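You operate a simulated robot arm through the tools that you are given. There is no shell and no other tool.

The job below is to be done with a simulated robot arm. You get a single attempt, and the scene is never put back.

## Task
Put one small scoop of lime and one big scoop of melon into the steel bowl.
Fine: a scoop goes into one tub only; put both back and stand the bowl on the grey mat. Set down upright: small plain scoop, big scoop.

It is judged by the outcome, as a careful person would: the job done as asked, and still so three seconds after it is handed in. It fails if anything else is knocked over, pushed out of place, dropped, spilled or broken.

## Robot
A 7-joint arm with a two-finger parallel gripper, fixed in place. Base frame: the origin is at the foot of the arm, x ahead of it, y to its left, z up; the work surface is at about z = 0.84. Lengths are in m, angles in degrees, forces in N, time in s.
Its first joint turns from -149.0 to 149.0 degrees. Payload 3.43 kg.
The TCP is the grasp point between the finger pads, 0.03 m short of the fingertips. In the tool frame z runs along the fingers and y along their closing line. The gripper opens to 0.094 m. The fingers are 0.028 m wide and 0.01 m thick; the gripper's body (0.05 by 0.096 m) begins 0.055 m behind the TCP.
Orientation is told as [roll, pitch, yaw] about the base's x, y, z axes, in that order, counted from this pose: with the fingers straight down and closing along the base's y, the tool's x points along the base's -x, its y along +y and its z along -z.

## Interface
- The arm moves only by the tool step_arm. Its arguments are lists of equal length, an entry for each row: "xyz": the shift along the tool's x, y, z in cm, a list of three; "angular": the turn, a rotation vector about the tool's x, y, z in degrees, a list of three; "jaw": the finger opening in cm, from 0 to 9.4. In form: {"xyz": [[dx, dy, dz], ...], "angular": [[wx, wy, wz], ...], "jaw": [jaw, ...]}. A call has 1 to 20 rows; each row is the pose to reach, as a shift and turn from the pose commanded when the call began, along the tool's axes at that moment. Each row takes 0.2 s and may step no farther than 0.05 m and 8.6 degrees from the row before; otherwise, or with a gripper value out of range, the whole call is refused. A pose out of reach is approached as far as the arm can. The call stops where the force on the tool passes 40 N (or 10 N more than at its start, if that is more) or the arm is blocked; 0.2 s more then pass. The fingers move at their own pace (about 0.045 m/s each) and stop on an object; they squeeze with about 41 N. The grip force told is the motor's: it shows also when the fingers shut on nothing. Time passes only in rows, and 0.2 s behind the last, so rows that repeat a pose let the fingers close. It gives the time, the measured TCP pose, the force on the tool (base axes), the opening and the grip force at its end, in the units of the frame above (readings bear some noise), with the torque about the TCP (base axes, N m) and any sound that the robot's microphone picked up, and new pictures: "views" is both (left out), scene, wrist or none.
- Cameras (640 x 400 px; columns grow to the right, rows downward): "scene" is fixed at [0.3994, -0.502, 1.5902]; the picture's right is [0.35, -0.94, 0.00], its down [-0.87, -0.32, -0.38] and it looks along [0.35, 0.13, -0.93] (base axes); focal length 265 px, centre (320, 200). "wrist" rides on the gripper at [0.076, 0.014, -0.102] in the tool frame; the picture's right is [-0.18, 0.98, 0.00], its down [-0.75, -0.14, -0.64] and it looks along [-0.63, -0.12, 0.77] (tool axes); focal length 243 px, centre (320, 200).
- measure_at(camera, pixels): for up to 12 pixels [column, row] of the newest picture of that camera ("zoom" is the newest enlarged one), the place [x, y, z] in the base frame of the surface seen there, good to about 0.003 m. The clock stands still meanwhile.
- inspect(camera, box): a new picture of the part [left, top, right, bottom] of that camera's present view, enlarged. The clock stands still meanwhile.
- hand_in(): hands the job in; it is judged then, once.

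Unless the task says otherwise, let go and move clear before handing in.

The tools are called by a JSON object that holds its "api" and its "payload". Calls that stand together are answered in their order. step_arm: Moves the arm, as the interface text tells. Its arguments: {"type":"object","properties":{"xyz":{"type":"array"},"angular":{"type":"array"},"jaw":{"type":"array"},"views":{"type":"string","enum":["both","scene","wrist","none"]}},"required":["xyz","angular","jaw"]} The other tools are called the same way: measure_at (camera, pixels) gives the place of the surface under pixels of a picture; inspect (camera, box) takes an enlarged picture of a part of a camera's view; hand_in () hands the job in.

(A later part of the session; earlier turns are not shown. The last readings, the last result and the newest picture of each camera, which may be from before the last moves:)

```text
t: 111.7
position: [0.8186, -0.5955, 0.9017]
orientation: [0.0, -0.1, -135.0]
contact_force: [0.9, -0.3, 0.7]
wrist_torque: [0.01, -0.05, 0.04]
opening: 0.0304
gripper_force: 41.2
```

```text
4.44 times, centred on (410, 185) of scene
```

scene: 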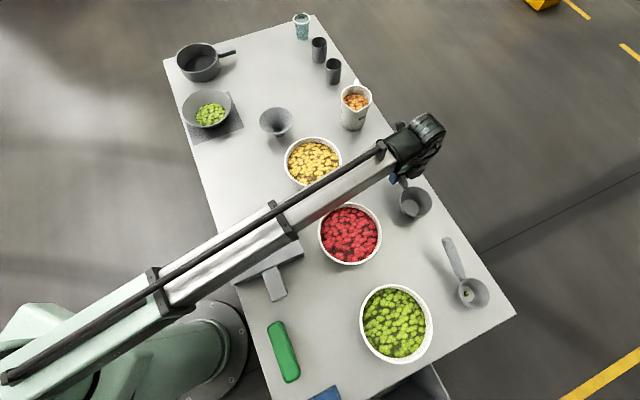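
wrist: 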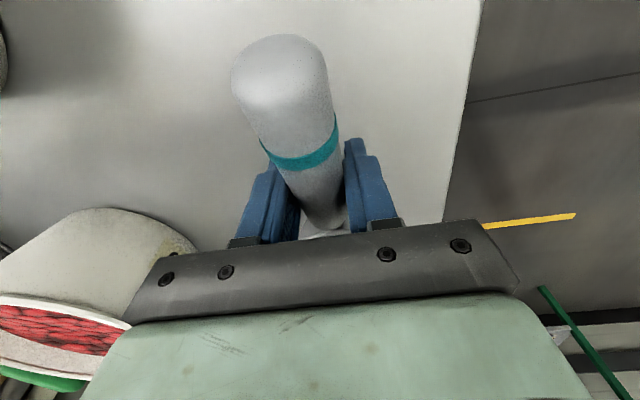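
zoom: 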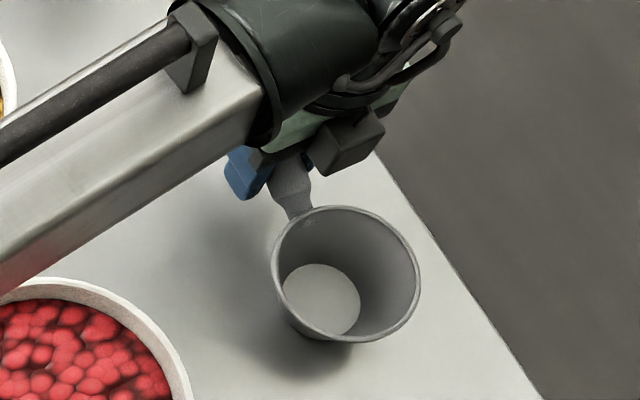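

The big scoop is gripped (3.04 cm, 41 N) at pose (0.8186,-0.5955,0.9017, yaw −135). I'll lift it 7 cm and measure.

{"api": "step_arm", "payload": {"xyz": [[0, 0, -0.5], [0, 0, -1.2], [0, 0, -2.2], [0, 0, -3.5], [0, 0, -5], [0, 0, -7]], "angular": [[0, 0, 0], [0, 0, 0], [0, 0, 0], [0, 0, 0], [0, 0, 0], [0, 0, 0]], "jaw": [0.5, 0.5, 0.5, 0.5, 0.5, 0.5]}}

{"api": "inspect", "payload": {"camera": "scene", "box": [370, 140, 450, 230]}}

```text
t: 113.1
position: [0.8195, -0.5946, 0.9724]
orientation: [0.0, -0.1, -135.0]
contact_force: [0.8, -0.4, -1.1]
wrist_torque: [0.08, -0.09, 0.01]
opening: 0.0305
gripper_force: 41.3
```

scene: 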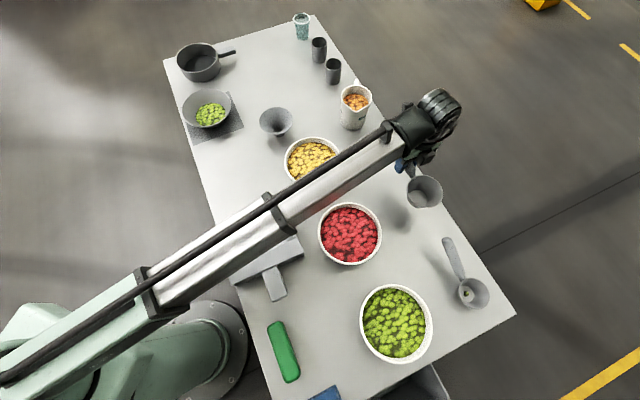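
wrist: 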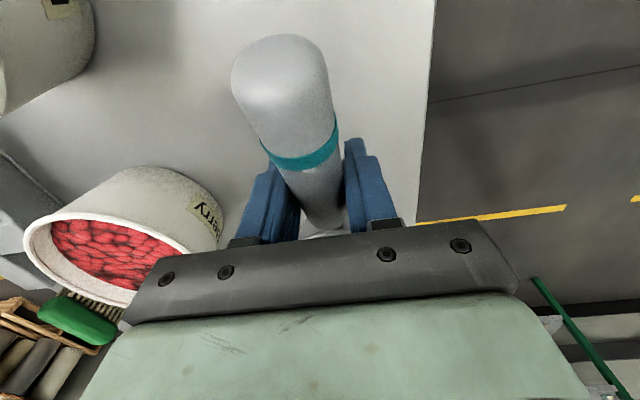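

```text
4.44 times, centred on (410, 185) of scene
```

zoom: 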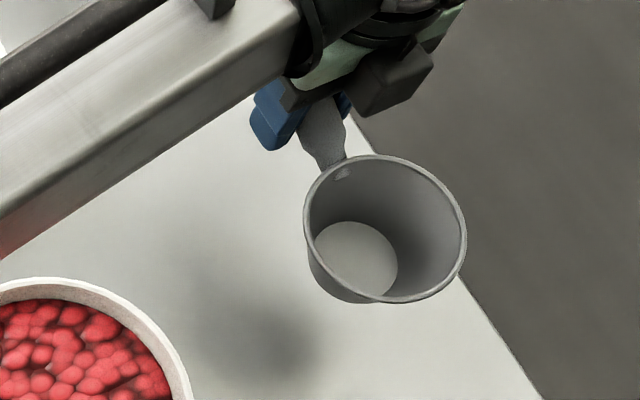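

{"api": "measure_at", "payload": {"camera": "zoom", "pixels": [[306, 220], [464, 240], [385, 300], [375, 157], [330, 280], [440, 285], [440, 180], [355, 260], [320, 240], [390, 275], [350, 225], [330, 172]]}}

{"api": "measure_at", "payload": {"camera": "scene", "pixels": [[285, 162], [290, 178], [300, 185], [313, 192], [305, 168], [292, 148], [300, 141]]}}

```text
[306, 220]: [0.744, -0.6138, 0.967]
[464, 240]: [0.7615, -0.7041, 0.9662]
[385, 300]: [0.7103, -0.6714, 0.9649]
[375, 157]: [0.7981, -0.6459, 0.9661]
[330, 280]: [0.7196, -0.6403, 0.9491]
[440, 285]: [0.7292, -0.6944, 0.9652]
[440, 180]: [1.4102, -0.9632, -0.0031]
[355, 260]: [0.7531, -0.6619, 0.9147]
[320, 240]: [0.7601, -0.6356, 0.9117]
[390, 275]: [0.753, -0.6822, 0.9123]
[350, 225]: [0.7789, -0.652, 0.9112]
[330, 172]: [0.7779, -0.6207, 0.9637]
```

```text
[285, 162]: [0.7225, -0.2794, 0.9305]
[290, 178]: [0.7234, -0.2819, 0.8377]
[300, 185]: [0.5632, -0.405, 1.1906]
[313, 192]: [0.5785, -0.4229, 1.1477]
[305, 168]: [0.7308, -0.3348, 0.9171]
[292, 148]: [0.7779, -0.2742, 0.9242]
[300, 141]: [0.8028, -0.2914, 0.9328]
```

The big scoop hangs level (rim z 0.966); its cup is 9.1 cm wide, with the centre 9.2 cm from the grip. I'll carry it to the melon tub (centre about (0.755,-0.350)), turning the handle to stay tangential.

{"api": "step_arm", "payload": {"xyz": [[0, 0, -2.5], [0.5, -0.6, -5.5], [2.5, -3.2, -8], [5, -6.5, -9.76], [7.5, -9.8, -9.76], [10, -13, -9.76], [12.5, -16.2, -9.76], [15, -19.5, -9.76], [17, -22, -9.76], [18.42, -23.92, -9.76]], "angular": [[0, 0, 0], [0, 0, 0], [0, 0, -2.5], [0, 0, -5], [0, 0, -7.5], [0, 0, -10], [0, 0, -12.5], [0, 0, -15], [0, 0, -17.5], [0, 0, -20]], "jaw": [0.5, 0.5, 0.5, 0.5, 0.5, 0.5, 0.5, 0.5, 0.5, 0.5]}}

{"api": "inspect", "payload": {"camera": "scene", "box": [250, 90, 400, 210]}}

```text
t: 115.3
position: [0.7813, -0.295, 1.0718]
orientation: [-0.1, -0.1, -114.9]
contact_force: [0.4, 0.7, -2.1]
wrist_torque: [0.09, -0.05, 0.0]
opening: 0.0307
gripper_force: 40.8
```

scene: 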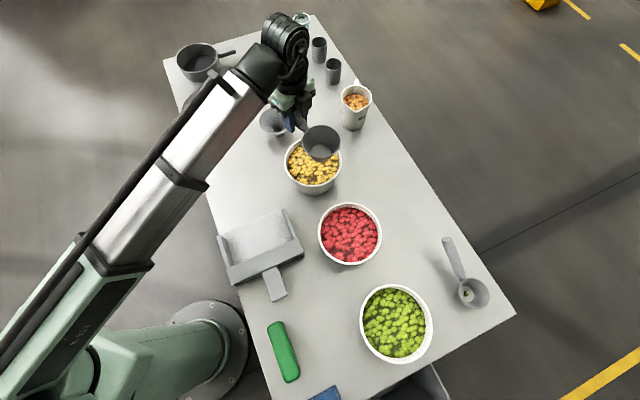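
wrist: 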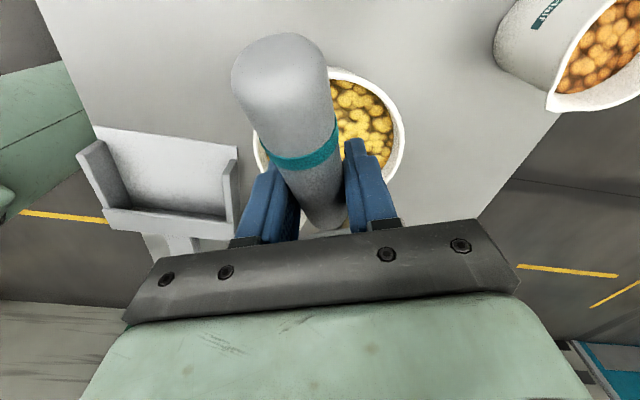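

```text
3.33 times, centred on (325, 150) of scene
```

zoom: 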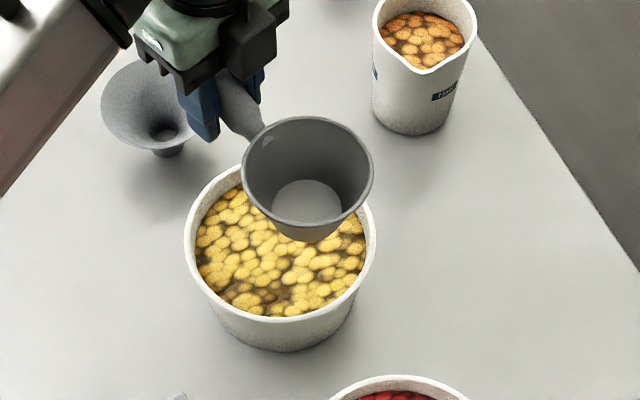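

The cup is above the melon tub. I'll measure the tub's rim from this view to refine its centre.

{"api": "measure_at", "payload": {"camera": "zoom", "pixels": [[187, 235], [373, 240], [280, 320], [208, 187], [345, 300], [205, 285], [230, 170], [270, 265], [330, 270]]}}

```text
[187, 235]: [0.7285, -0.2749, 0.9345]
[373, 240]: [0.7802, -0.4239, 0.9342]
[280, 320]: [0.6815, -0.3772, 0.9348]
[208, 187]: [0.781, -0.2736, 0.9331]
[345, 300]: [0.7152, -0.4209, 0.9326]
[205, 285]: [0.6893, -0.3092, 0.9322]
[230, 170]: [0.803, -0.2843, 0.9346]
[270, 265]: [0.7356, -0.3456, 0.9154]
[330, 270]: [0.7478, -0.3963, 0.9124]
```

The tub's centre is confirmed at (0.755,-0.350). I'll raise the handle 45° in place so the mouth faces forward.

{"api": "step_arm", "payload": {"xyz": [[0, 0, 0], [0, 0, 0], [0, 0, 0], [0, 0, 0], [0, 0, 0], [0, 0, 0], [0, 0, 0]], "angular": [[0, 6, 0], [0, 13, 0], [0, 20, 0], [0, 27, 0], [0, 34, 0], [0, 41, 0], [0, 45, 0]], "jaw": [0.5, 0.5, 0.5, 0.5, 0.5, 0.5, 0.5]}}

{"api": "inspect", "payload": {"camera": "scene", "box": [250, 90, 400, 210]}}

```text
t: 116.9
position: [0.7792, -0.2962, 1.0694]
orientation: [0.0, 45.0, -114.9]
contact_force: [-0.2, 0.2, -1.9]
wrist_torque: [-0.01, 0.02, 0.0]
opening: 0.0306
gripper_force: 41.3
```

scene: 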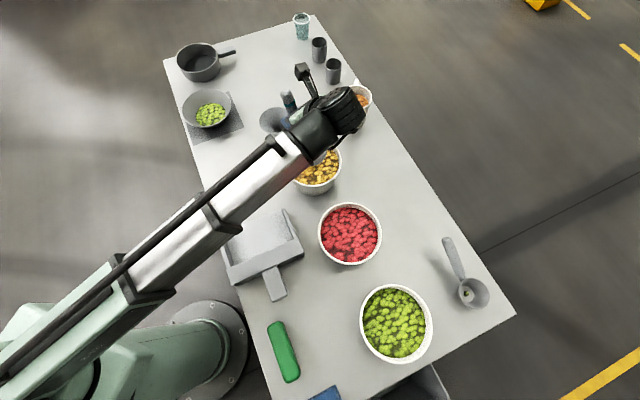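
wrist: 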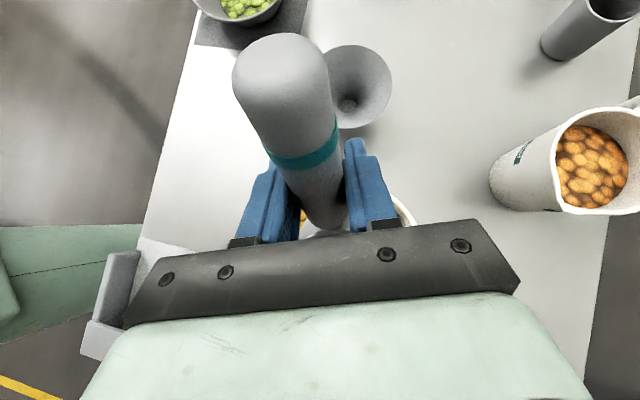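

```text
3.33 times, centred on (325, 150) of scene
```

zoom: 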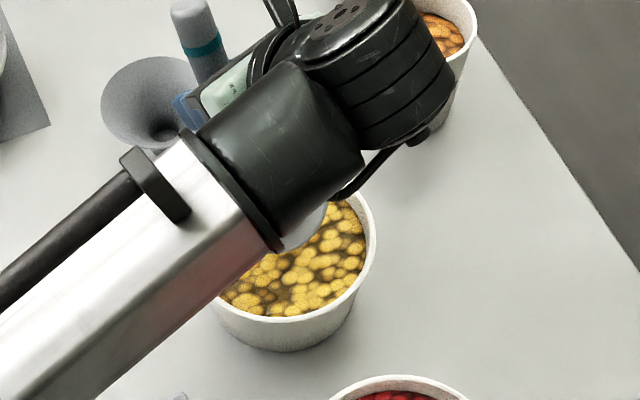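

The scoop is tilted above the melon. Before lowering I'll check the height of the wrist over the jug.

{"api": "measure_at", "payload": {"camera": "scene", "pixels": [[350, 105], [358, 115], [345, 125], [330, 110], [320, 130], [310, 90], [300, 135], [355, 125], [340, 130]]}}

```text
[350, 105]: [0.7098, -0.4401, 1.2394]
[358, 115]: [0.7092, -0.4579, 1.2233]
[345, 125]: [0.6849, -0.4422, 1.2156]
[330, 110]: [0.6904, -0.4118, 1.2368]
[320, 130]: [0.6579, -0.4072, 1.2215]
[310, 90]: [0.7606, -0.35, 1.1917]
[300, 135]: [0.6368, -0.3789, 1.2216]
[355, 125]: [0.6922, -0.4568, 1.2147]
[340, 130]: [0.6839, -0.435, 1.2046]
```

The wrist is at z≈1.22, far from the jug. I'll lower the scoop into the melon.

{"api": "step_arm", "payload": {"xyz": [[-0.85, 0, 0.85], [-1.7, 0, 1.7], [-2.55, 0, 2.55], [-3.39, 0, 3.39], [-4.24, 0, 4.24], [-5.09, 0, 5.09], [-5.87, 0, 5.87], [-6.5, 0, 6.5]], "angular": [[0, 0, 0], [0, 0, 0], [0, 0, 0], [0, 0, 0], [0, 0, 0], [0, 0, 0], [0, 0, 0], [0, 0, 0]], "jaw": [0.5, 0.5, 0.5, 0.5, 0.5, 0.5, 0.5, 0.5]}}

{"api": "inspect", "payload": {"camera": "wrist", "box": [200, 0, 480, 250]}}

```text
t: 118.7
position: [0.7789, -0.2953, 0.9771]
orientation: [0.0, 44.8, -114.9]
contact_force: [0.5, -0.7, -1.2]
wrist_torque: [0.08, 0.0, 0.02]
opening: 0.0305
gripper_force: 41.3
```

scene: 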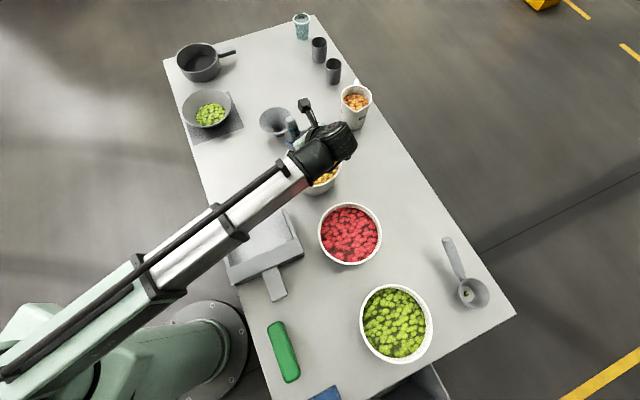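
wrist: 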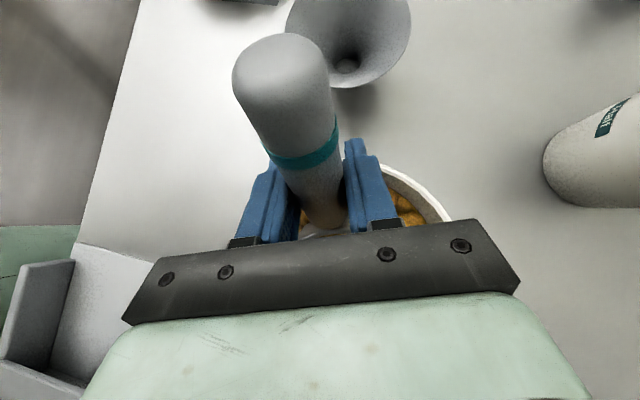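

```text
1.60 times, centred on (340, 125) of wrist
```

zoom: 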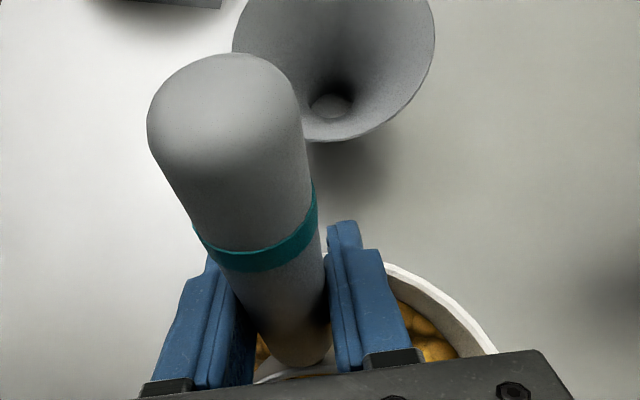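

The cup is in the melon with no resistance. I'll push forward and level it while lifting.

{"api": "step_arm", "payload": {"xyz": [[-0.36, 0, -0.35], [-0.73, 0, -0.69], [-1.09, 0, -1.04], [-1.45, 0, -1.38], [-1.44, 0, -0.95], [-1.44, 0, -0.53], [-0.9, 0, -0.38], [-0.33, 0, -0.24], [0.28, 0, 0.15], [0.88, 0, 0.54], [1.32, 0, 0.65], [1.75, 0, 0.76], [2.14, 0, 0.63], [2.53, 0, 0.51], [3.4, 0, -0.37], [4.3, 0, -1.26]], "angular": [[0, 0, 0], [0, 0, 0], [0, 0, 0], [0, 0, 0], [0, -3.5, 0], [0, -7, 0], [0, -11, 0], [0, -15, 0], [0, -21, 0], [0, -27, 0], [0, -32, 0], [0, -37, 0], [0, -41, 0], [0, -45, 0], [0, -45, 0], [0, -45, 0]], "jaw": [0.5, 0.5, 0.5, 0.5, 0.5, 0.5, 0.5, 0.5, 0.5, 0.5, 0.5, 0.5, 0.5, 0.5, 0.5, 0.5]}}

{"api": "inspect", "payload": {"camera": "scene", "box": [250, 90, 400, 210]}}

```text
t: 122.1
position: [0.7883, -0.2759, 1.0196]
orientation: [0.0, -0.1, -114.9]
contact_force: [0.3, -0.9, -3.7]
wrist_torque: [0.22, -0.09, -0.03]
opening: 0.0308
gripper_force: 41.1
```

scene: 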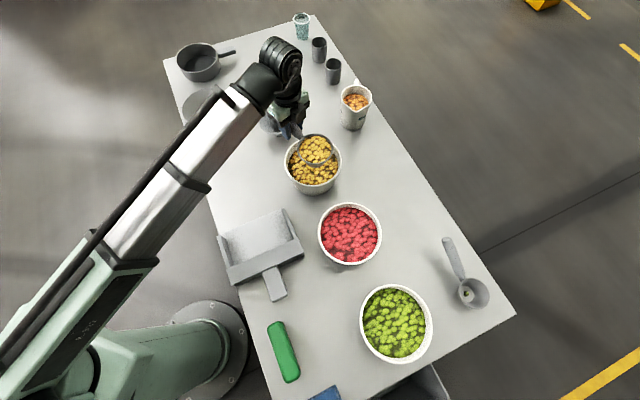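
wrist: 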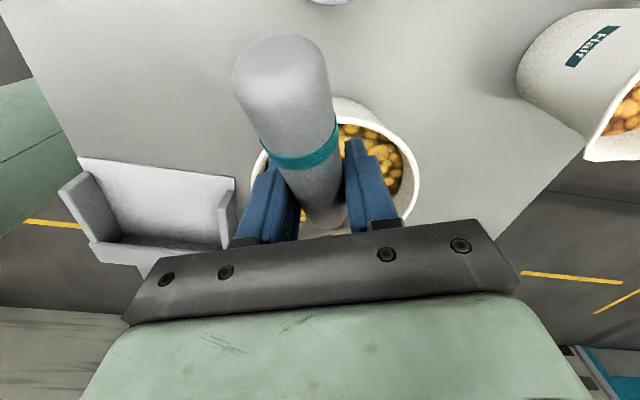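

```text
3.33 times, centred on (325, 150) of scene
```

zoom: 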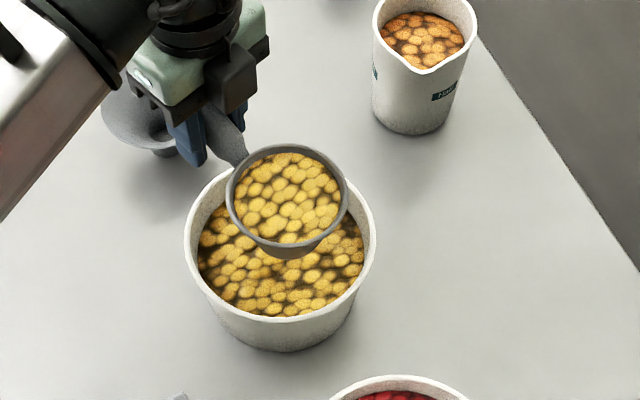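

The big scoop is full of melon. I'll check its level and fill.

{"api": "measure_at", "payload": {"camera": "zoom", "pixels": [[228, 195], [347, 200], [285, 146], [285, 253], [285, 200], [260, 190], [310, 215], [290, 235], [280, 165], [325, 235]]}}

```text
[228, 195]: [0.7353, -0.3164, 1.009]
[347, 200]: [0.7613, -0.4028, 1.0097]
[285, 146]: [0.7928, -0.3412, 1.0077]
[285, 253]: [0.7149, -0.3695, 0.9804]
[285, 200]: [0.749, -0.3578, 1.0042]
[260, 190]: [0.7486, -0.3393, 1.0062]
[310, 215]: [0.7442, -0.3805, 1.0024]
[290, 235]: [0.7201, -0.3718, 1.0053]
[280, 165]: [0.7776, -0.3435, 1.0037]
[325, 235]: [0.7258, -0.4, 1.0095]
```

The rim is at z≈1.009 and the melon surface looks slightly lower. I'll measure the surface at more points to judge the fill.

{"api": "inspect", "payload": {"camera": "scene", "box": [295, 125, 345, 175]}}

{"api": "measure_at", "payload": {"camera": "zoom", "pixels": [[250, 200], [300, 160], [300, 200], [300, 250], [350, 170], [350, 220], [270, 230], [330, 130], [280, 140], [240, 170], [330, 280], [370, 260]]}}

```text
8.00 times, centred on (320, 150) of scene
```

zoom: 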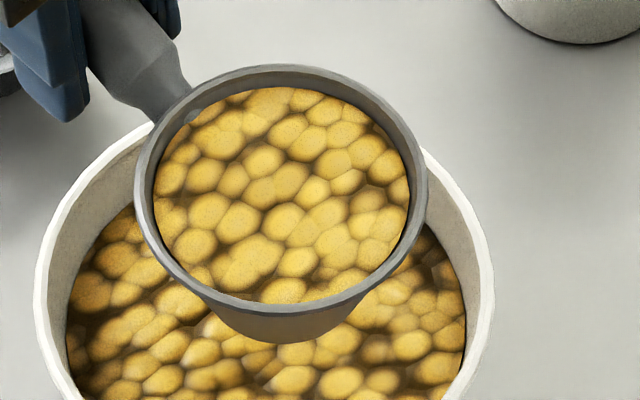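

```text
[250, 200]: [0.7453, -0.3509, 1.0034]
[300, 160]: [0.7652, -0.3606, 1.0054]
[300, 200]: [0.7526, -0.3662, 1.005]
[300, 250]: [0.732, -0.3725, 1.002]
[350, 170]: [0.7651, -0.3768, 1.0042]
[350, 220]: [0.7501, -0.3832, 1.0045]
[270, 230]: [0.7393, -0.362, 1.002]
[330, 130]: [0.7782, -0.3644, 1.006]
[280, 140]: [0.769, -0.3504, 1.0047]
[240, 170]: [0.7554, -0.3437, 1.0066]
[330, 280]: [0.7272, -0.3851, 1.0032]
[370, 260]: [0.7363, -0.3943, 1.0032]
```

The melon surface is about 5 mm below the rim (roughly 85% full), because the fill left the tub at too steep a tilt. I'll dip once more into the same tub along a path that levels the cup earlier, keeping the fingers above the tub's rim.

{"api": "step_arm", "payload": {"xyz": [[0.08, 0.1, 2.2], [0.15, 0.2, 4.42], [0.12, 0.2, 4.64], [0.01, 0.2, 4.31], [-0.07, 0.2, 4.45], [-0.61, 0.2, 4.63], [-1.45, 0.2, 4.55], [-2, 0.2, 3.98], [-3.3, 0.2, 3.98], [-4.7, 0.2, 3.98], [-4.05, 0.2, 4.65], [-3.41, 0.2, 5.18], [-2.92, 0.2, 5.3], [-2.47, 0.2, 5.15], [-2.06, 0.2, 4.92], [-1.43, 0.2, 4.76], [-0.73, 0.2, 4.69], [-0.14, 0.2, 4.48], [0.15, 0.2, 3.92], [0.15, 0.2, 2.4]], "angular": [[0, 0, 0], [0, 0, 0], [0, 8, 0], [0, 16, 0], [0, 24, 0], [0, 30, 0], [0, 38, 0], [0, 45, 0], [0, 45, 0], [0, 45, 0], [0, 38, 0], [0, 32, 0], [0, 28, 0], [0, 24, 0], [0, 20, 0], [0, 15, 0], [0, 9, 0], [0, 4, 0], [0, 0, 0], [0, 0, 0]], "jaw": [0.5, 0.5, 0.5, 0.5, 0.5, 0.5, 0.5, 0.5, 0.5, 0.5, 0.5, 0.5, 0.5, 0.5, 0.5, 0.5, 0.5, 0.5, 0.5, 0.5]}}

{"api": "inspect", "payload": {"camera": "scene", "box": [295, 125, 345, 175]}}

```text
t: 126.3
position: [0.7914, -0.2757, 0.9944]
orientation: [0.0, 0.0, -114.9]
contact_force: [-0.8, 0.3, -3.3]
wrist_torque: [0.26, -0.09, 0.01]
opening: 0.0308
gripper_force: 40.6
```

scene: 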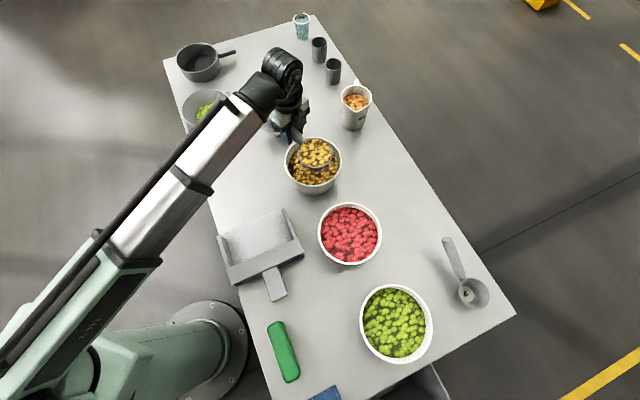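
wrist: 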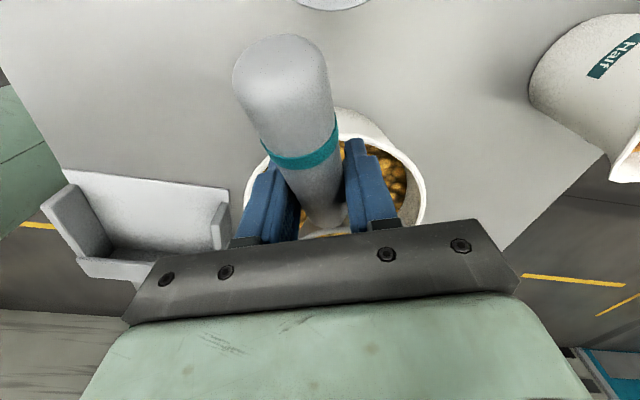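

```text
8.00 times, centred on (320, 150) of scene
```

zoom: 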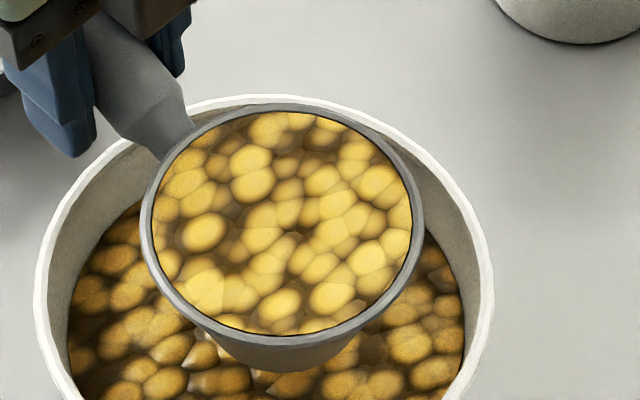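

The surface now reaches the rim. I'll verify level, and that no pieces lie outside the tub.

{"api": "measure_at", "payload": {"camera": "zoom", "pixels": [[145, 210], [418, 220], [285, 106], [280, 340], [250, 200], [300, 160], [300, 250], [350, 220], [230, 280], [350, 300], [200, 170], [390, 190]]}}

{"api": "inspect", "payload": {"camera": "scene", "box": [260, 90, 380, 210]}}

```text
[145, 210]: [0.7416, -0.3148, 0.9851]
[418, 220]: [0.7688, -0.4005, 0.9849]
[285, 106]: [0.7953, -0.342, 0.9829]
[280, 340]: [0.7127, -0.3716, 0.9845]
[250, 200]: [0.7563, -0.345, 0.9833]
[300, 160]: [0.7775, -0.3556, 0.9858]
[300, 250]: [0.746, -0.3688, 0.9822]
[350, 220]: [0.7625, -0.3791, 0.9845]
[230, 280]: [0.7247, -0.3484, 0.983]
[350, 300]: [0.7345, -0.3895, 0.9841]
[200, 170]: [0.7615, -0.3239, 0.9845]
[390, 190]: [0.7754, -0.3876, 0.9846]
```

```text
3.33 times, centred on (320, 150) of scene
```

zoom: 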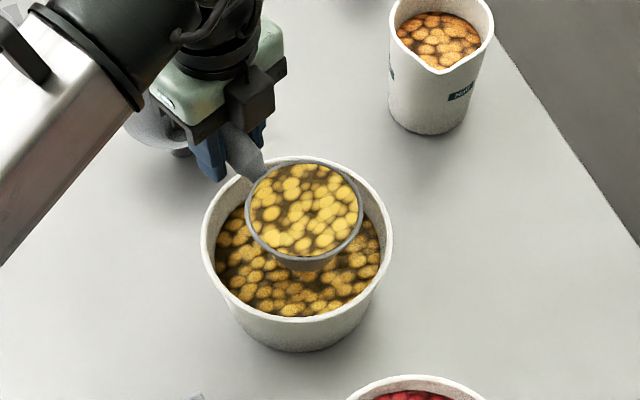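

The melon is now flush with the rim (0.984 vs 0.9845), and nothing fell outside. I'll raise the scoop clear of the tub and carry it along the arc to the bowl, with the handle turned a bit further so the wrist keeps away from its limit while pouring.

{"api": "step_arm", "payload": {"xyz": [[0, 0, -1.2], [0, 0, -3], [0, 0, -4.6], [0.6, -0.1, -5.1], [3.11, -0.57, -5.1], [6.2, -1.06, -5.1], [9.28, -1.66, -5.1], [12.33, -2.38, -5.1], [15.36, -3.22, -5.1], [18.36, -4.15, -5.1], [21.3, -5.21, -5.1], [24.21, -6.38, -5.1], [27.08, -7.65, -5.1], [29.89, -9.04, -5.1], [32.66, -10.52, -5.1], [35.37, -12.11, -5.1], [37.9, -13.96, -5.1], [39.5, -15.4, -5.1], [40.3, -16.09, -5.1]], "angular": [[0, 0, 0], [0, 0, 0], [0, 0, 0], [0, 0, -1], [0, 0, -4.5], [0, 0, -8], [0, 0, -11.5], [0, 0, -15], [0, 0, -18.5], [0, 0, -22], [0, 0, -25.5], [0, 0, -29], [0, 0, -32.5], [0, 0, -36], [0, 0, -39.5], [0, 0, -43], [0, 0, -46], [0, 0, -48.5], [0, 0, -49.9]], "jaw": [0.5, 0.5, 0.5, 0.5, 0.5, 0.5, 0.5, 0.5, 0.5, 0.5, 0.5, 0.5, 0.5, 0.5, 0.5, 0.5, 0.5, 0.5, 0.5]}}

{"api": "inspect", "payload": {"camera": "scene", "box": [140, 40, 300, 150]}}

```text
t: 130.3
position: [0.8134, 0.1571, 1.0433]
orientation: [0.0, -0.2, -65.0]
contact_force: [-0.7, -0.3, -4.3]
wrist_torque: [0.24, 0.1, -0.03]
opening: 0.0307
gripper_force: 40.8
```

scene: 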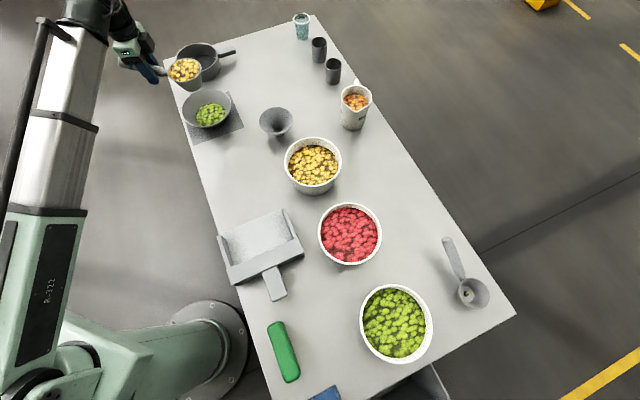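
wrist: 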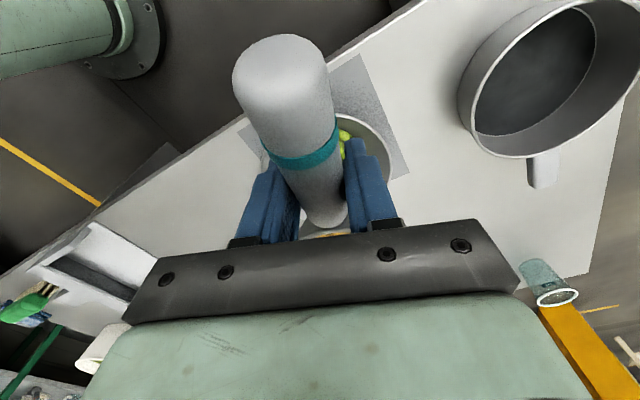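

```text
3.64 times, centred on (220, 95) of scene
```

zoom: 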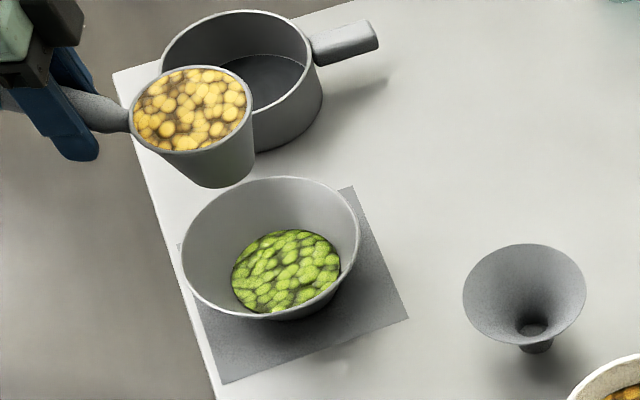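

{"api": "measure_at", "payload": {"camera": "zoom", "pixels": [[130, 115], [252, 95], [195, 68], [185, 152], [190, 110], [150, 85], [235, 140], [183, 240], [358, 232], [270, 179], [345, 270], [215, 300]]}}

```text
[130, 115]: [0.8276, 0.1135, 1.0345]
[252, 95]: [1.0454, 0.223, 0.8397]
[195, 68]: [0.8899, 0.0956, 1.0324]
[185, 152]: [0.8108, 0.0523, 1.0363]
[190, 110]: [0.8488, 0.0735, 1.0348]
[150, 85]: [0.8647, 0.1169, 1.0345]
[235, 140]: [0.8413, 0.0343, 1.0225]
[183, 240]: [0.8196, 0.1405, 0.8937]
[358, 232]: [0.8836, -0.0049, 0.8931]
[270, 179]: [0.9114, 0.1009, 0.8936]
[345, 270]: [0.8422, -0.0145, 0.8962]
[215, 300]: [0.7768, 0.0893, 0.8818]
```

The full scoop is centred over the bowl (cup centre (0.850,0.074), bowl (0.845,0.066)). I'll lower it to just above the bowl's rim.

{"api": "step_arm", "payload": {"xyz": [[-0.1, 0, 1], [-0.2, 0, 2.5], [-0.3, 0, 4], [-0.4, 0, 5.2], [-0.4, 0, 5.8], [-0.4, 0, 5.8]], "angular": [[0, 0, 0], [0, 0, 0], [0, 0, 0], [0, 0, 0], [0, 0, 0], [0, 0, 0]], "jaw": [0.5, 0.5, 0.5, 0.5, 0.5, 0.5], "views": "scene"}}

{"api": "inspect", "payload": {"camera": "scene", "box": [140, 40, 300, 150]}}

```text
t: 131.7
position: [0.8168, 0.1544, 0.985]
orientation: [-0.1, -0.1, -65.0]
contact_force: [0.0, -0.2, -3.0]
wrist_torque: [0.24, 0.08, 0.02]
opening: 0.0305
gripper_force: 41.2
```

scene: 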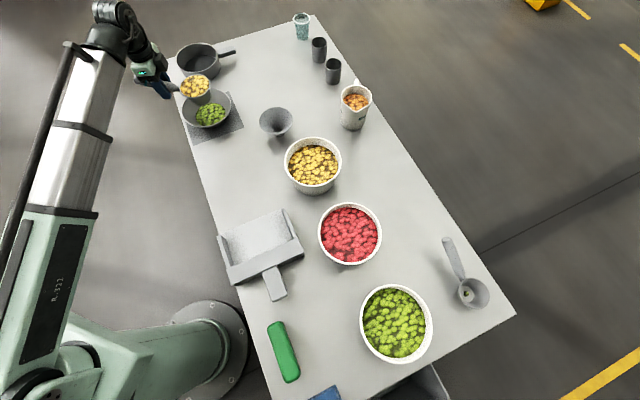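

```text
3.64 times, centred on (220, 95) of scene
```

zoom: 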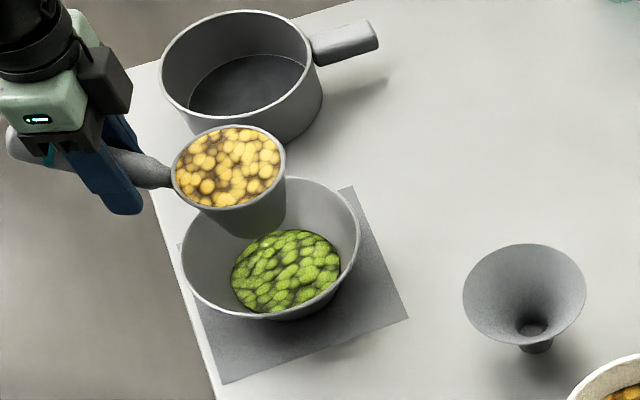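

It's positioned well. I'll tip slowly to 48° and look.

{"api": "step_arm", "payload": {"xyz": [[0, 0, 0], [0, 0, 0], [0, 0, 0], [0, 0, 0], [0, 0, 0], [0, 0, 0], [0, 0, 0], [0, 0, 0], [0, 0, 0], [0, 0, 0], [0, 0, 0], [0, 0, 0]], "angular": [[-4, 0, 0], [-8, 0, 0], [-12, 0, 0], [-16, 0, 0], [-20, 0, 0], [-24, 0, 0], [-28, 0, 0], [-32, 0, 0], [-36, 0, 0], [-40, 0, 0], [-44, 0, 0], [-48, 0, 0]], "jaw": [0.5, 0.5, 0.5, 0.5, 0.5, 0.5, 0.5, 0.5, 0.5, 0.5, 0.5, 0.5], "views": "scene"}}

{"api": "inspect", "payload": {"camera": "scene", "box": [140, 40, 300, 150]}}

```text
t: 134.3
position: [0.8162, 0.1549, 0.9852]
orientation: [48.0, -0.1, -65.0]
contact_force: [-0.2, -0.1, -2.3]
wrist_torque: [0.16, 0.17, 0.0]
opening: 0.0306
gripper_force: 40.8
```

scene: 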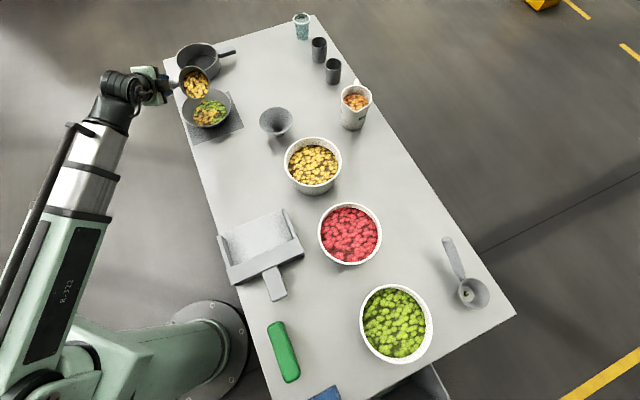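

```text
3.64 times, centred on (220, 95) of scene
```

zoom: 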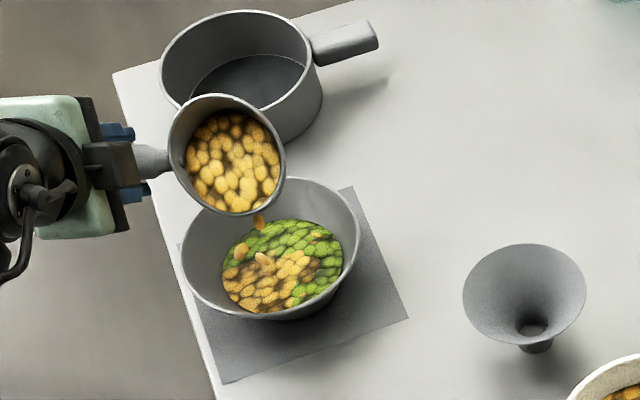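

The melon is falling into the bowl's middle-left, well inside the rim. I'll continue to 84°.

{"api": "step_arm", "payload": {"xyz": [[0, 0, 0], [0, 0, 0], [0, 0, 0], [0, 0, 0], [0, 0, 0], [0, 0, 0], [0, 0, 0], [0, 0, 0], [0, 0, 0]], "angular": [[-4, 0, 0], [-8, 0, 0], [-12, 0, 0], [-16, 0, 0], [-20, 0, 0], [-24, 0, 0], [-28, 0, 0], [-32, 0, 0], [-36, 0, 0]], "jaw": [0.5, 0.5, 0.5, 0.5, 0.5, 0.5, 0.5, 0.5, 0.5], "views": "scene"}}

{"api": "inspect", "payload": {"camera": "scene", "box": [140, 40, 300, 150]}}

```text
t: 136.3
position: [0.8168, 0.1552, 0.985]
orientation: [84.0, -0.1, -65.2]
contact_force: [-0.1, -0.5, -2.5]
wrist_torque: [0.11, 0.13, -0.01]
opening: 0.0303
gripper_force: 40.7
```

scene: 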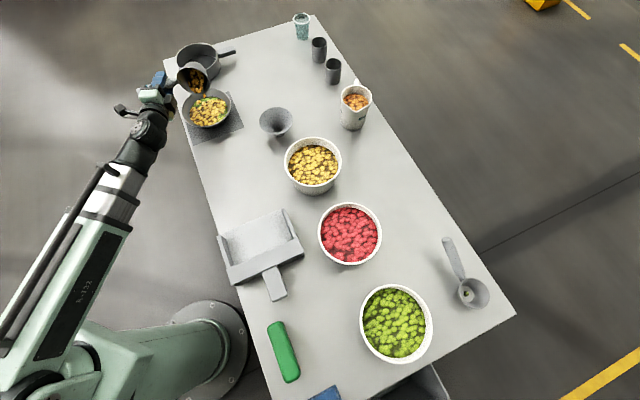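

```text
3.64 times, centred on (220, 95) of scene
```

zoom: 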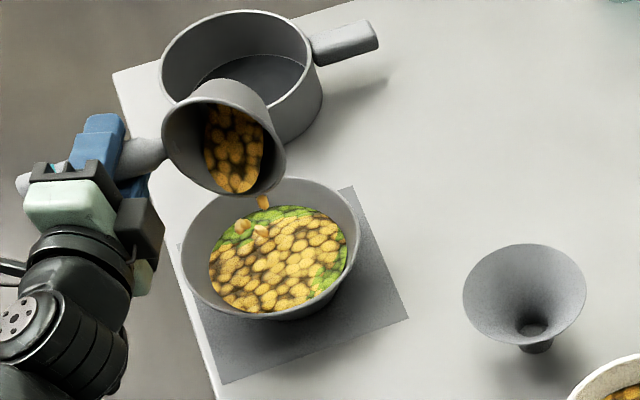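

Still pouring cleanly. I'll tip on to 112° in small steps and hold there.

{"api": "step_arm", "payload": {"xyz": [[0, 0, 0], [0, 0, 0], [0, 0, 0], [0, 0, 0], [0, 0, 0], [0, 0, 0], [0, 0, 0], [0, 0, 0], [0, 0, 0], [0, 0, 0], [0, 0, 0], [0, 0, 0], [0, 0, 0], [0, 0, 0]], "angular": [[-2.5, 0, 0], [-5, 0, 0], [-7.5, 0, 0], [-10, 0, 0], [-12.5, 0, 0], [-15, 0, 0], [-17.5, 0, 0], [-20, 0, 0], [-22.5, 0, 0], [-25, 0, 0], [-28, 0, 0], [-28, 0, 0], [-28, 0, 0], [-28, 0, 0]], "jaw": [0.5, 0.5, 0.5, 0.5, 0.5, 0.5, 0.5, 0.5, 0.5, 0.5, 0.5, 0.5, 0.5, 0.5], "views": "scene"}}

{"api": "inspect", "payload": {"camera": "scene", "box": [140, 40, 300, 150]}}

{"api": "inspect", "payload": {"camera": "scene", "box": [150, 50, 230, 100]}}

```text
t: 139.3
position: [0.8158, 0.1551, 0.9866]
orientation: [111.9, 0.0, -65.0]
contact_force: [-1.2, 0.0, -3.2]
wrist_torque: [0.09, 0.12, -0.01]
opening: 0.0305
gripper_force: 41.0
```

scene: 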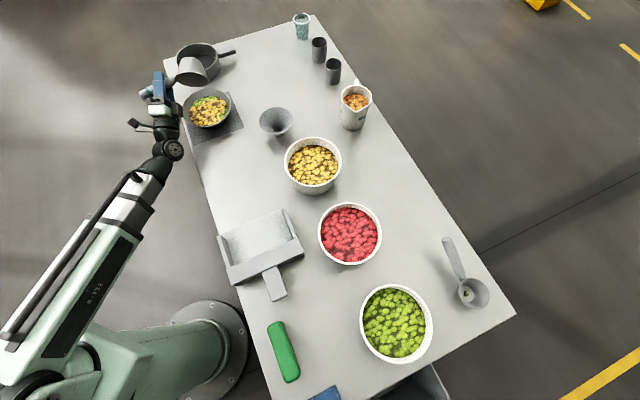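

```text
3.64 times, centred on (220, 95) of scene
```

zoom: 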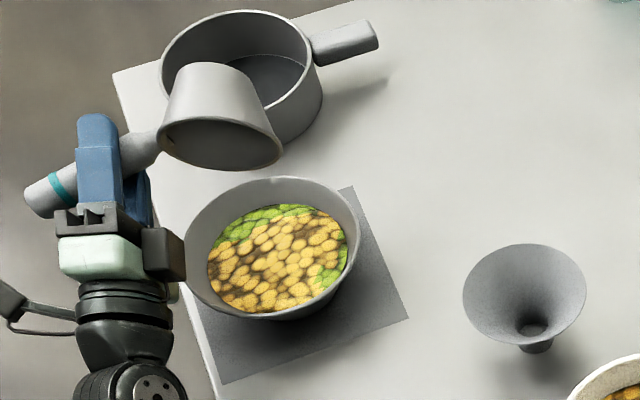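

```text
8.00 times, centred on (190, 75) of scene
```

zoom: 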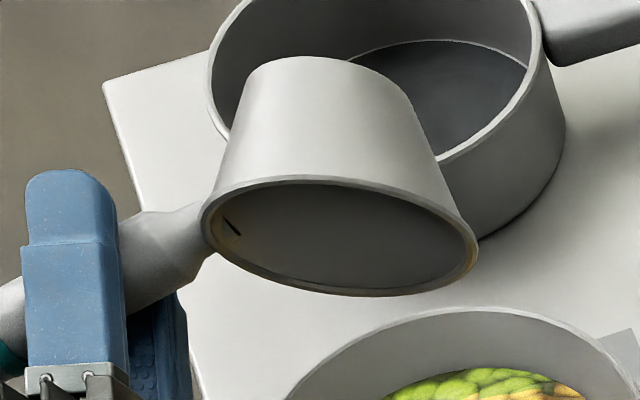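

The cup looks empty and no reach warnings appeared this time. I'll tip 5° further for a moment to drop any last piece, then roll back upright.

{"api": "step_arm", "payload": {"xyz": [[0, 0, 0], [0, 0, 0], [0, 0, 0], [0, 0, 0], [0, 0, 0]], "angular": [[-3, 0, 0], [-5, 0, 0], [-2, 0, 0], [-5, 0, 0], [-5, 0, 0]], "jaw": [0.5, 0.5, 0.5, 0.5, 0.5], "views": "scene"}}

{"api": "inspect", "payload": {"camera": "scene", "box": [150, 50, 230, 100]}}

```text
t: 140.5
position: [0.8166, 0.1551, 0.9859]
orientation: [116.9, 0.1, -65.0]
contact_force: [1.0, -0.5, -3.2]
wrist_torque: [0.1, 0.09, 0.02]
opening: 0.0303
gripper_force: 40.6
```

scene: 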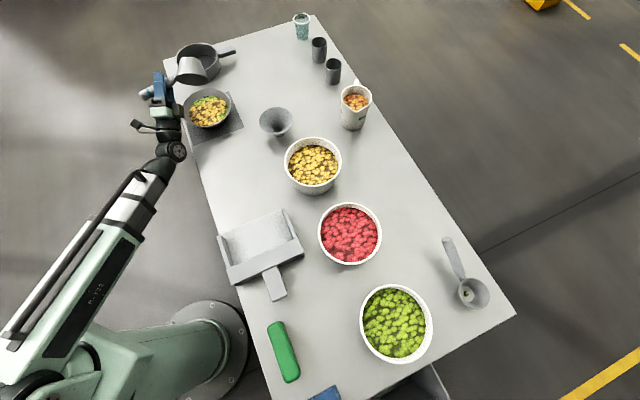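

```text
8.00 times, centred on (190, 75) of scene
```

zoom: 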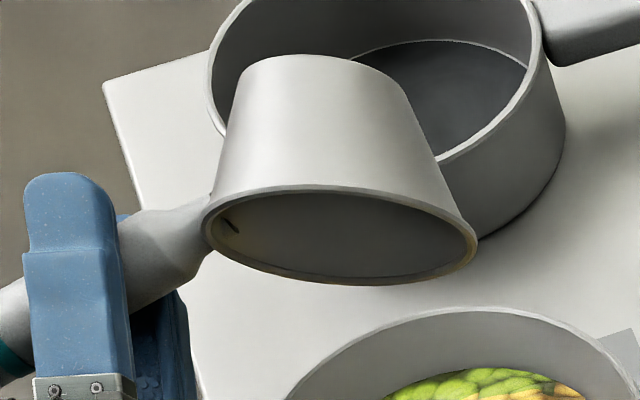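

It's empty. I'll roll back slowly through the delicate range.

{"api": "step_arm", "payload": {"xyz": [[0, 0, 0], [0, 0, 0], [0, 0, 0], [0, 0, 0], [0, 0, 0], [0, 0, 0], [0, 0, 0], [0, 0, 0], [0, 0, 0], [0, 0, 0], [0, 0, 0], [0, 0, 0], [0, 0, 0], [0, 0, 0], [0, 0, 0], [0, 0, 0], [0, 0, 0], [0, 0, 0], [0, 0, 0], [0, 0, 0]], "angular": [[3, 0, 0], [6, 0, 0], [9, 0, 0], [12, 0, 0], [15, 0, 0], [18, 0, 0], [21, 0, 0], [24, 0, 0], [27, 0, 0], [30, 0, 0], [33, 0, 0], [36, 0, 0], [40, 0, 0], [45, 0, 0], [50, 0, 0], [56, 0, 0], [62, 0, 0], [68, 0, 0], [74, 0, 0], [80, 0, 0]], "jaw": [0.5, 0.5, 0.5, 0.5, 0.5, 0.5, 0.5, 0.5, 0.5, 0.5, 0.5, 0.5, 0.5, 0.5, 0.5, 0.5, 0.5, 0.5, 0.5, 0.5], "views": "scene"}}

```text
t: 144.7
position: [0.8152, 0.1556, 0.9866]
orientation: [36.7, -0.1, -65.0]
contact_force: [0.1, 0.3, -0.9]
wrist_torque: [0.09, 0.1, -0.01]
opening: 0.0305
gripper_force: 41.0
```

scene: 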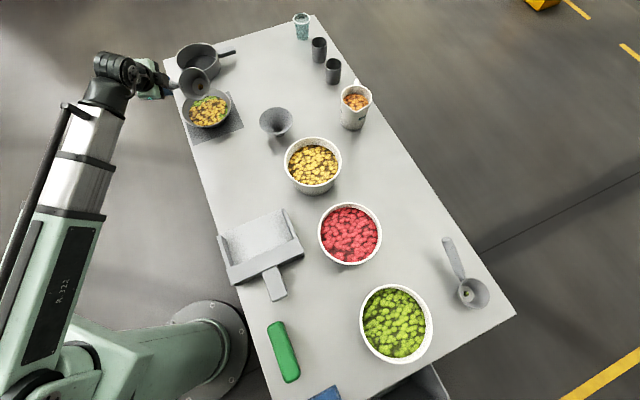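

No reach warnings this time: 36.7° and the position is exact. I'll finish rolling upright and rise.

{"api": "step_arm", "payload": {"xyz": [[0, 0, 0], [0, 0, 0], [0, 0, 0], [0, 0, 0], [0, 0, 0], [0, 0, 0]], "angular": [[7, 0, 0], [14, 0, 0], [21, 0, 0], [28, 0, 0], [34, 0, 0], [36.7, 0, 0]], "jaw": [0.5, 0.5, 0.5, 0.5, 0.5, 0.5], "views": "none"}}

{"api": "step_arm", "payload": {"xyz": [[0, 0, -1.5], [0, 0, -3.5], [0, 0, -5.5], [0, 0, -6.5]], "angular": [[0, 0, 0], [0, 0, 0], [0, 0, 0], [0, 0, 0]], "jaw": [0.5, 0.5, 0.5, 0.5]}}

{"api": "inspect", "payload": {"camera": "scene", "box": [140, 40, 300, 150]}}

```text
t: 146.1
position: [0.8157, 0.1547, 0.9861]
orientation: [0.1, -0.1, -65.0]
contact_force: [-0.7, 0.1, -1.2]
wrist_torque: [0.11, 0.06, -0.01]
opening: 0.0303
gripper_force: 41.1
```

```text
t: 147.1
position: [0.8152, 0.1547, 1.0523]
orientation: [0.3, -0.1, -65.0]
contact_force: [-0.1, -0.8, -1.5]
wrist_torque: [0.1, 0.07, 0.01]
opening: 0.0302
gripper_force: 40.9
```

scene: 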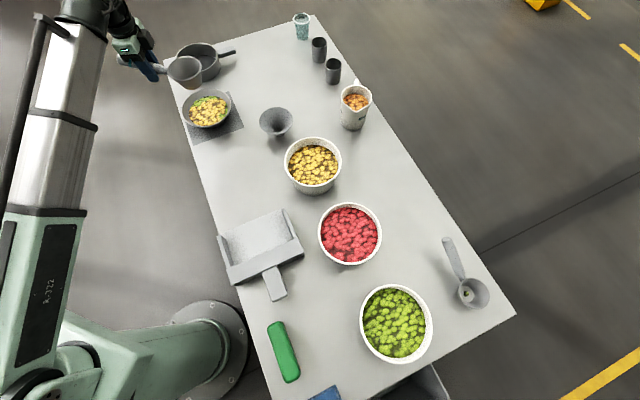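
wrist: 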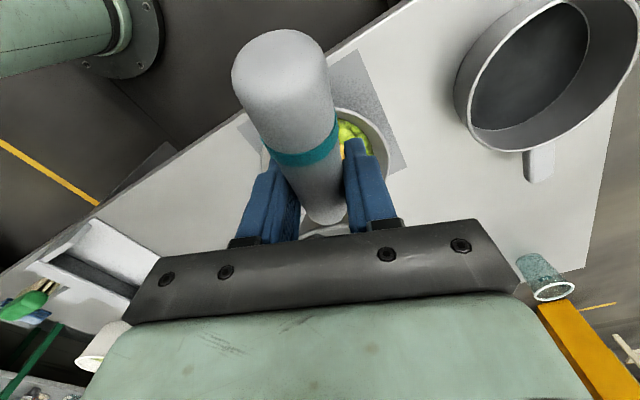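

```text
3.64 times, centred on (220, 95) of scene
```

zoom: 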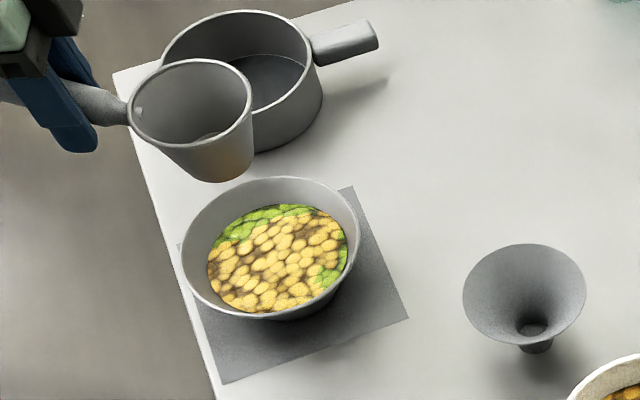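

The bowl holds lime and melon, and the big scoop is empty. I'll carry it back along the arc.

{"api": "step_arm", "payload": {"xyz": [[-1.5, 0, 0], [-3.51, -0.11, 0], [-6.72, -1.14, 0], [-9.88, -2.29, 0], [-12.99, -3.57, 0], [-16.04, -4.97, 0], [-19.04, -6.49, 0], [-21.98, -8.14, 0], [-24.84, -9.91, 0], [-27.63, -11.77, 0], [-30.35, -13.75, 0], [-32.98, -15.85, 0], [-35.53, -18.05, 0], [-37.99, -20.34, 0], [-40.35, -22.73, 0]], "angular": [[0, 0, 1.5], [0, 0, 3.57], [0, 0, 7.1], [0, 0, 10.7], [0, 0, 14.3], [0, 0, 17.9], [0, 0, 21.4], [0, 0, 25], [0, 0, 28.6], [0, 0, 32.1], [0, 0, 35.7], [0, 0, 39.3], [0, 0, 42.9], [0, 0, 46.4], [0, 0, 50]], "jaw": [0.5, 0.5, 0.5, 0.5, 0.5, 0.5, 0.5, 0.5, 0.5, 0.5, 0.5, 0.5, 0.5, 0.5, 0.5]}}

{"api": "inspect", "payload": {"camera": "scene", "box": [290, 110, 370, 190]}}

```text
t: 150.3
position: [0.7793, -0.3066, 1.0497]
orientation: [0.2, 0.2, -115.0]
contact_force: [-0.7, -0.5, -1.3]
wrist_torque: [0.09, -0.07, -0.03]
opening: 0.0301
gripper_force: 40.7
```

scene: 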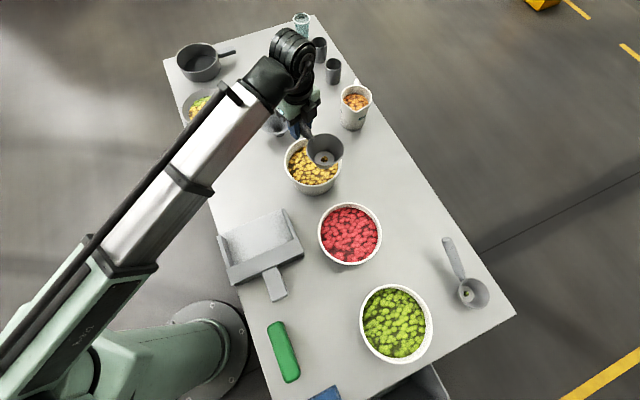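
wrist: 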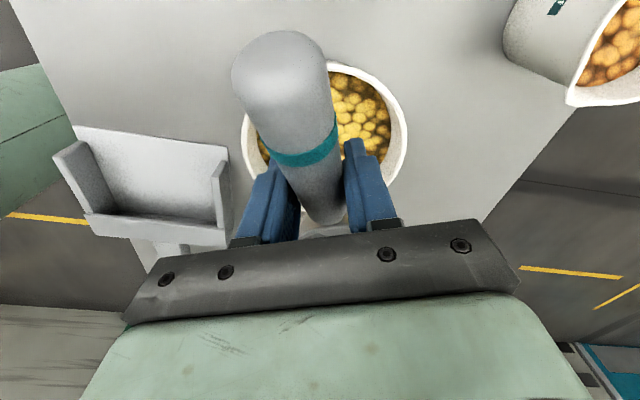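

```text
5.00 times, centred on (330, 150) of scene
```

zoom: 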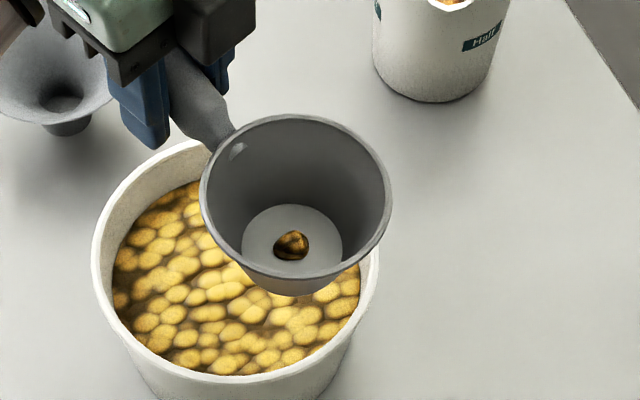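

One small piece remains at the bottom of the cup, as in the other scoop; it will stay inside. I'll continue to above the big scoop's original place.

{"api": "step_arm", "payload": {"xyz": [[-1.3, 0.85, 0], [-4, 2.6, 0], [-7, 4.5, 0], [-10, 6.45, 0], [-13, 8.4, 0], [-16, 10.3, 0], [-19, 12.25, 0], [-22, 14.2, 0], [-24.52, 15.77, 1], [-24.52, 15.77, 3], [-24.52, 15.77, 5]], "angular": [[0, 0, 1], [0, 0, 3.5], [0, 0, 6], [0, 0, 8.5], [0, 0, 11], [0, 0, 13.5], [0, 0, 16], [0, 0, 18.5], [0, 0, 20], [0, 0, 20], [0, 0, 20]], "jaw": [0.5, 0.5, 0.5, 0.5, 0.5, 0.5, 0.5, 0.5, 0.5, 0.5, 0.5]}}

{"api": "inspect", "payload": {"camera": "scene", "box": [370, 140, 450, 230]}}

```text
t: 152.7
position: [0.8202, -0.595, 0.9989]
orientation: [0.1, 0.1, -135.0]
contact_force: [0.3, 0.7, -2.2]
wrist_torque: [0.09, -0.12, 0.0]
opening: 0.0303
gripper_force: 41.1
```

scene: 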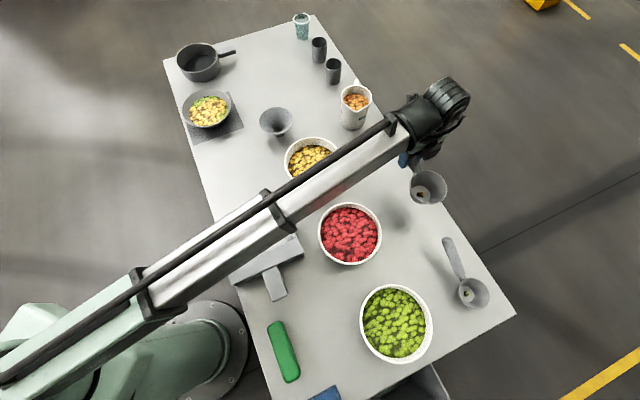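
wrist: 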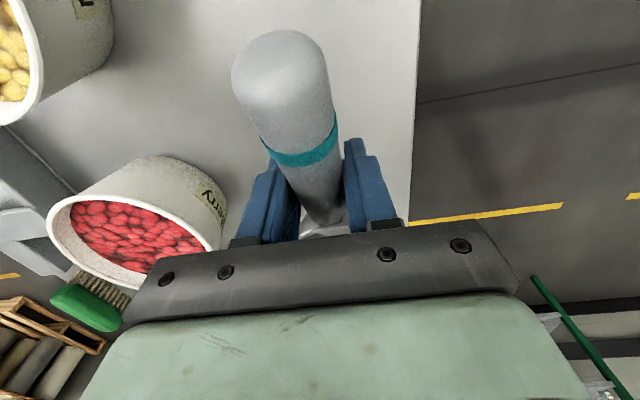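

```text
4.44 times, centred on (410, 185) of scene
```

zoom: 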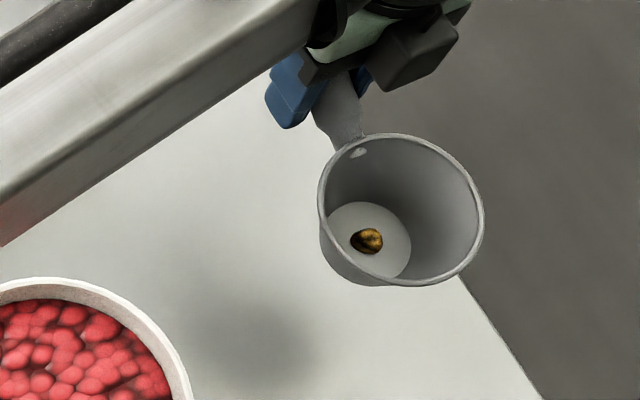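

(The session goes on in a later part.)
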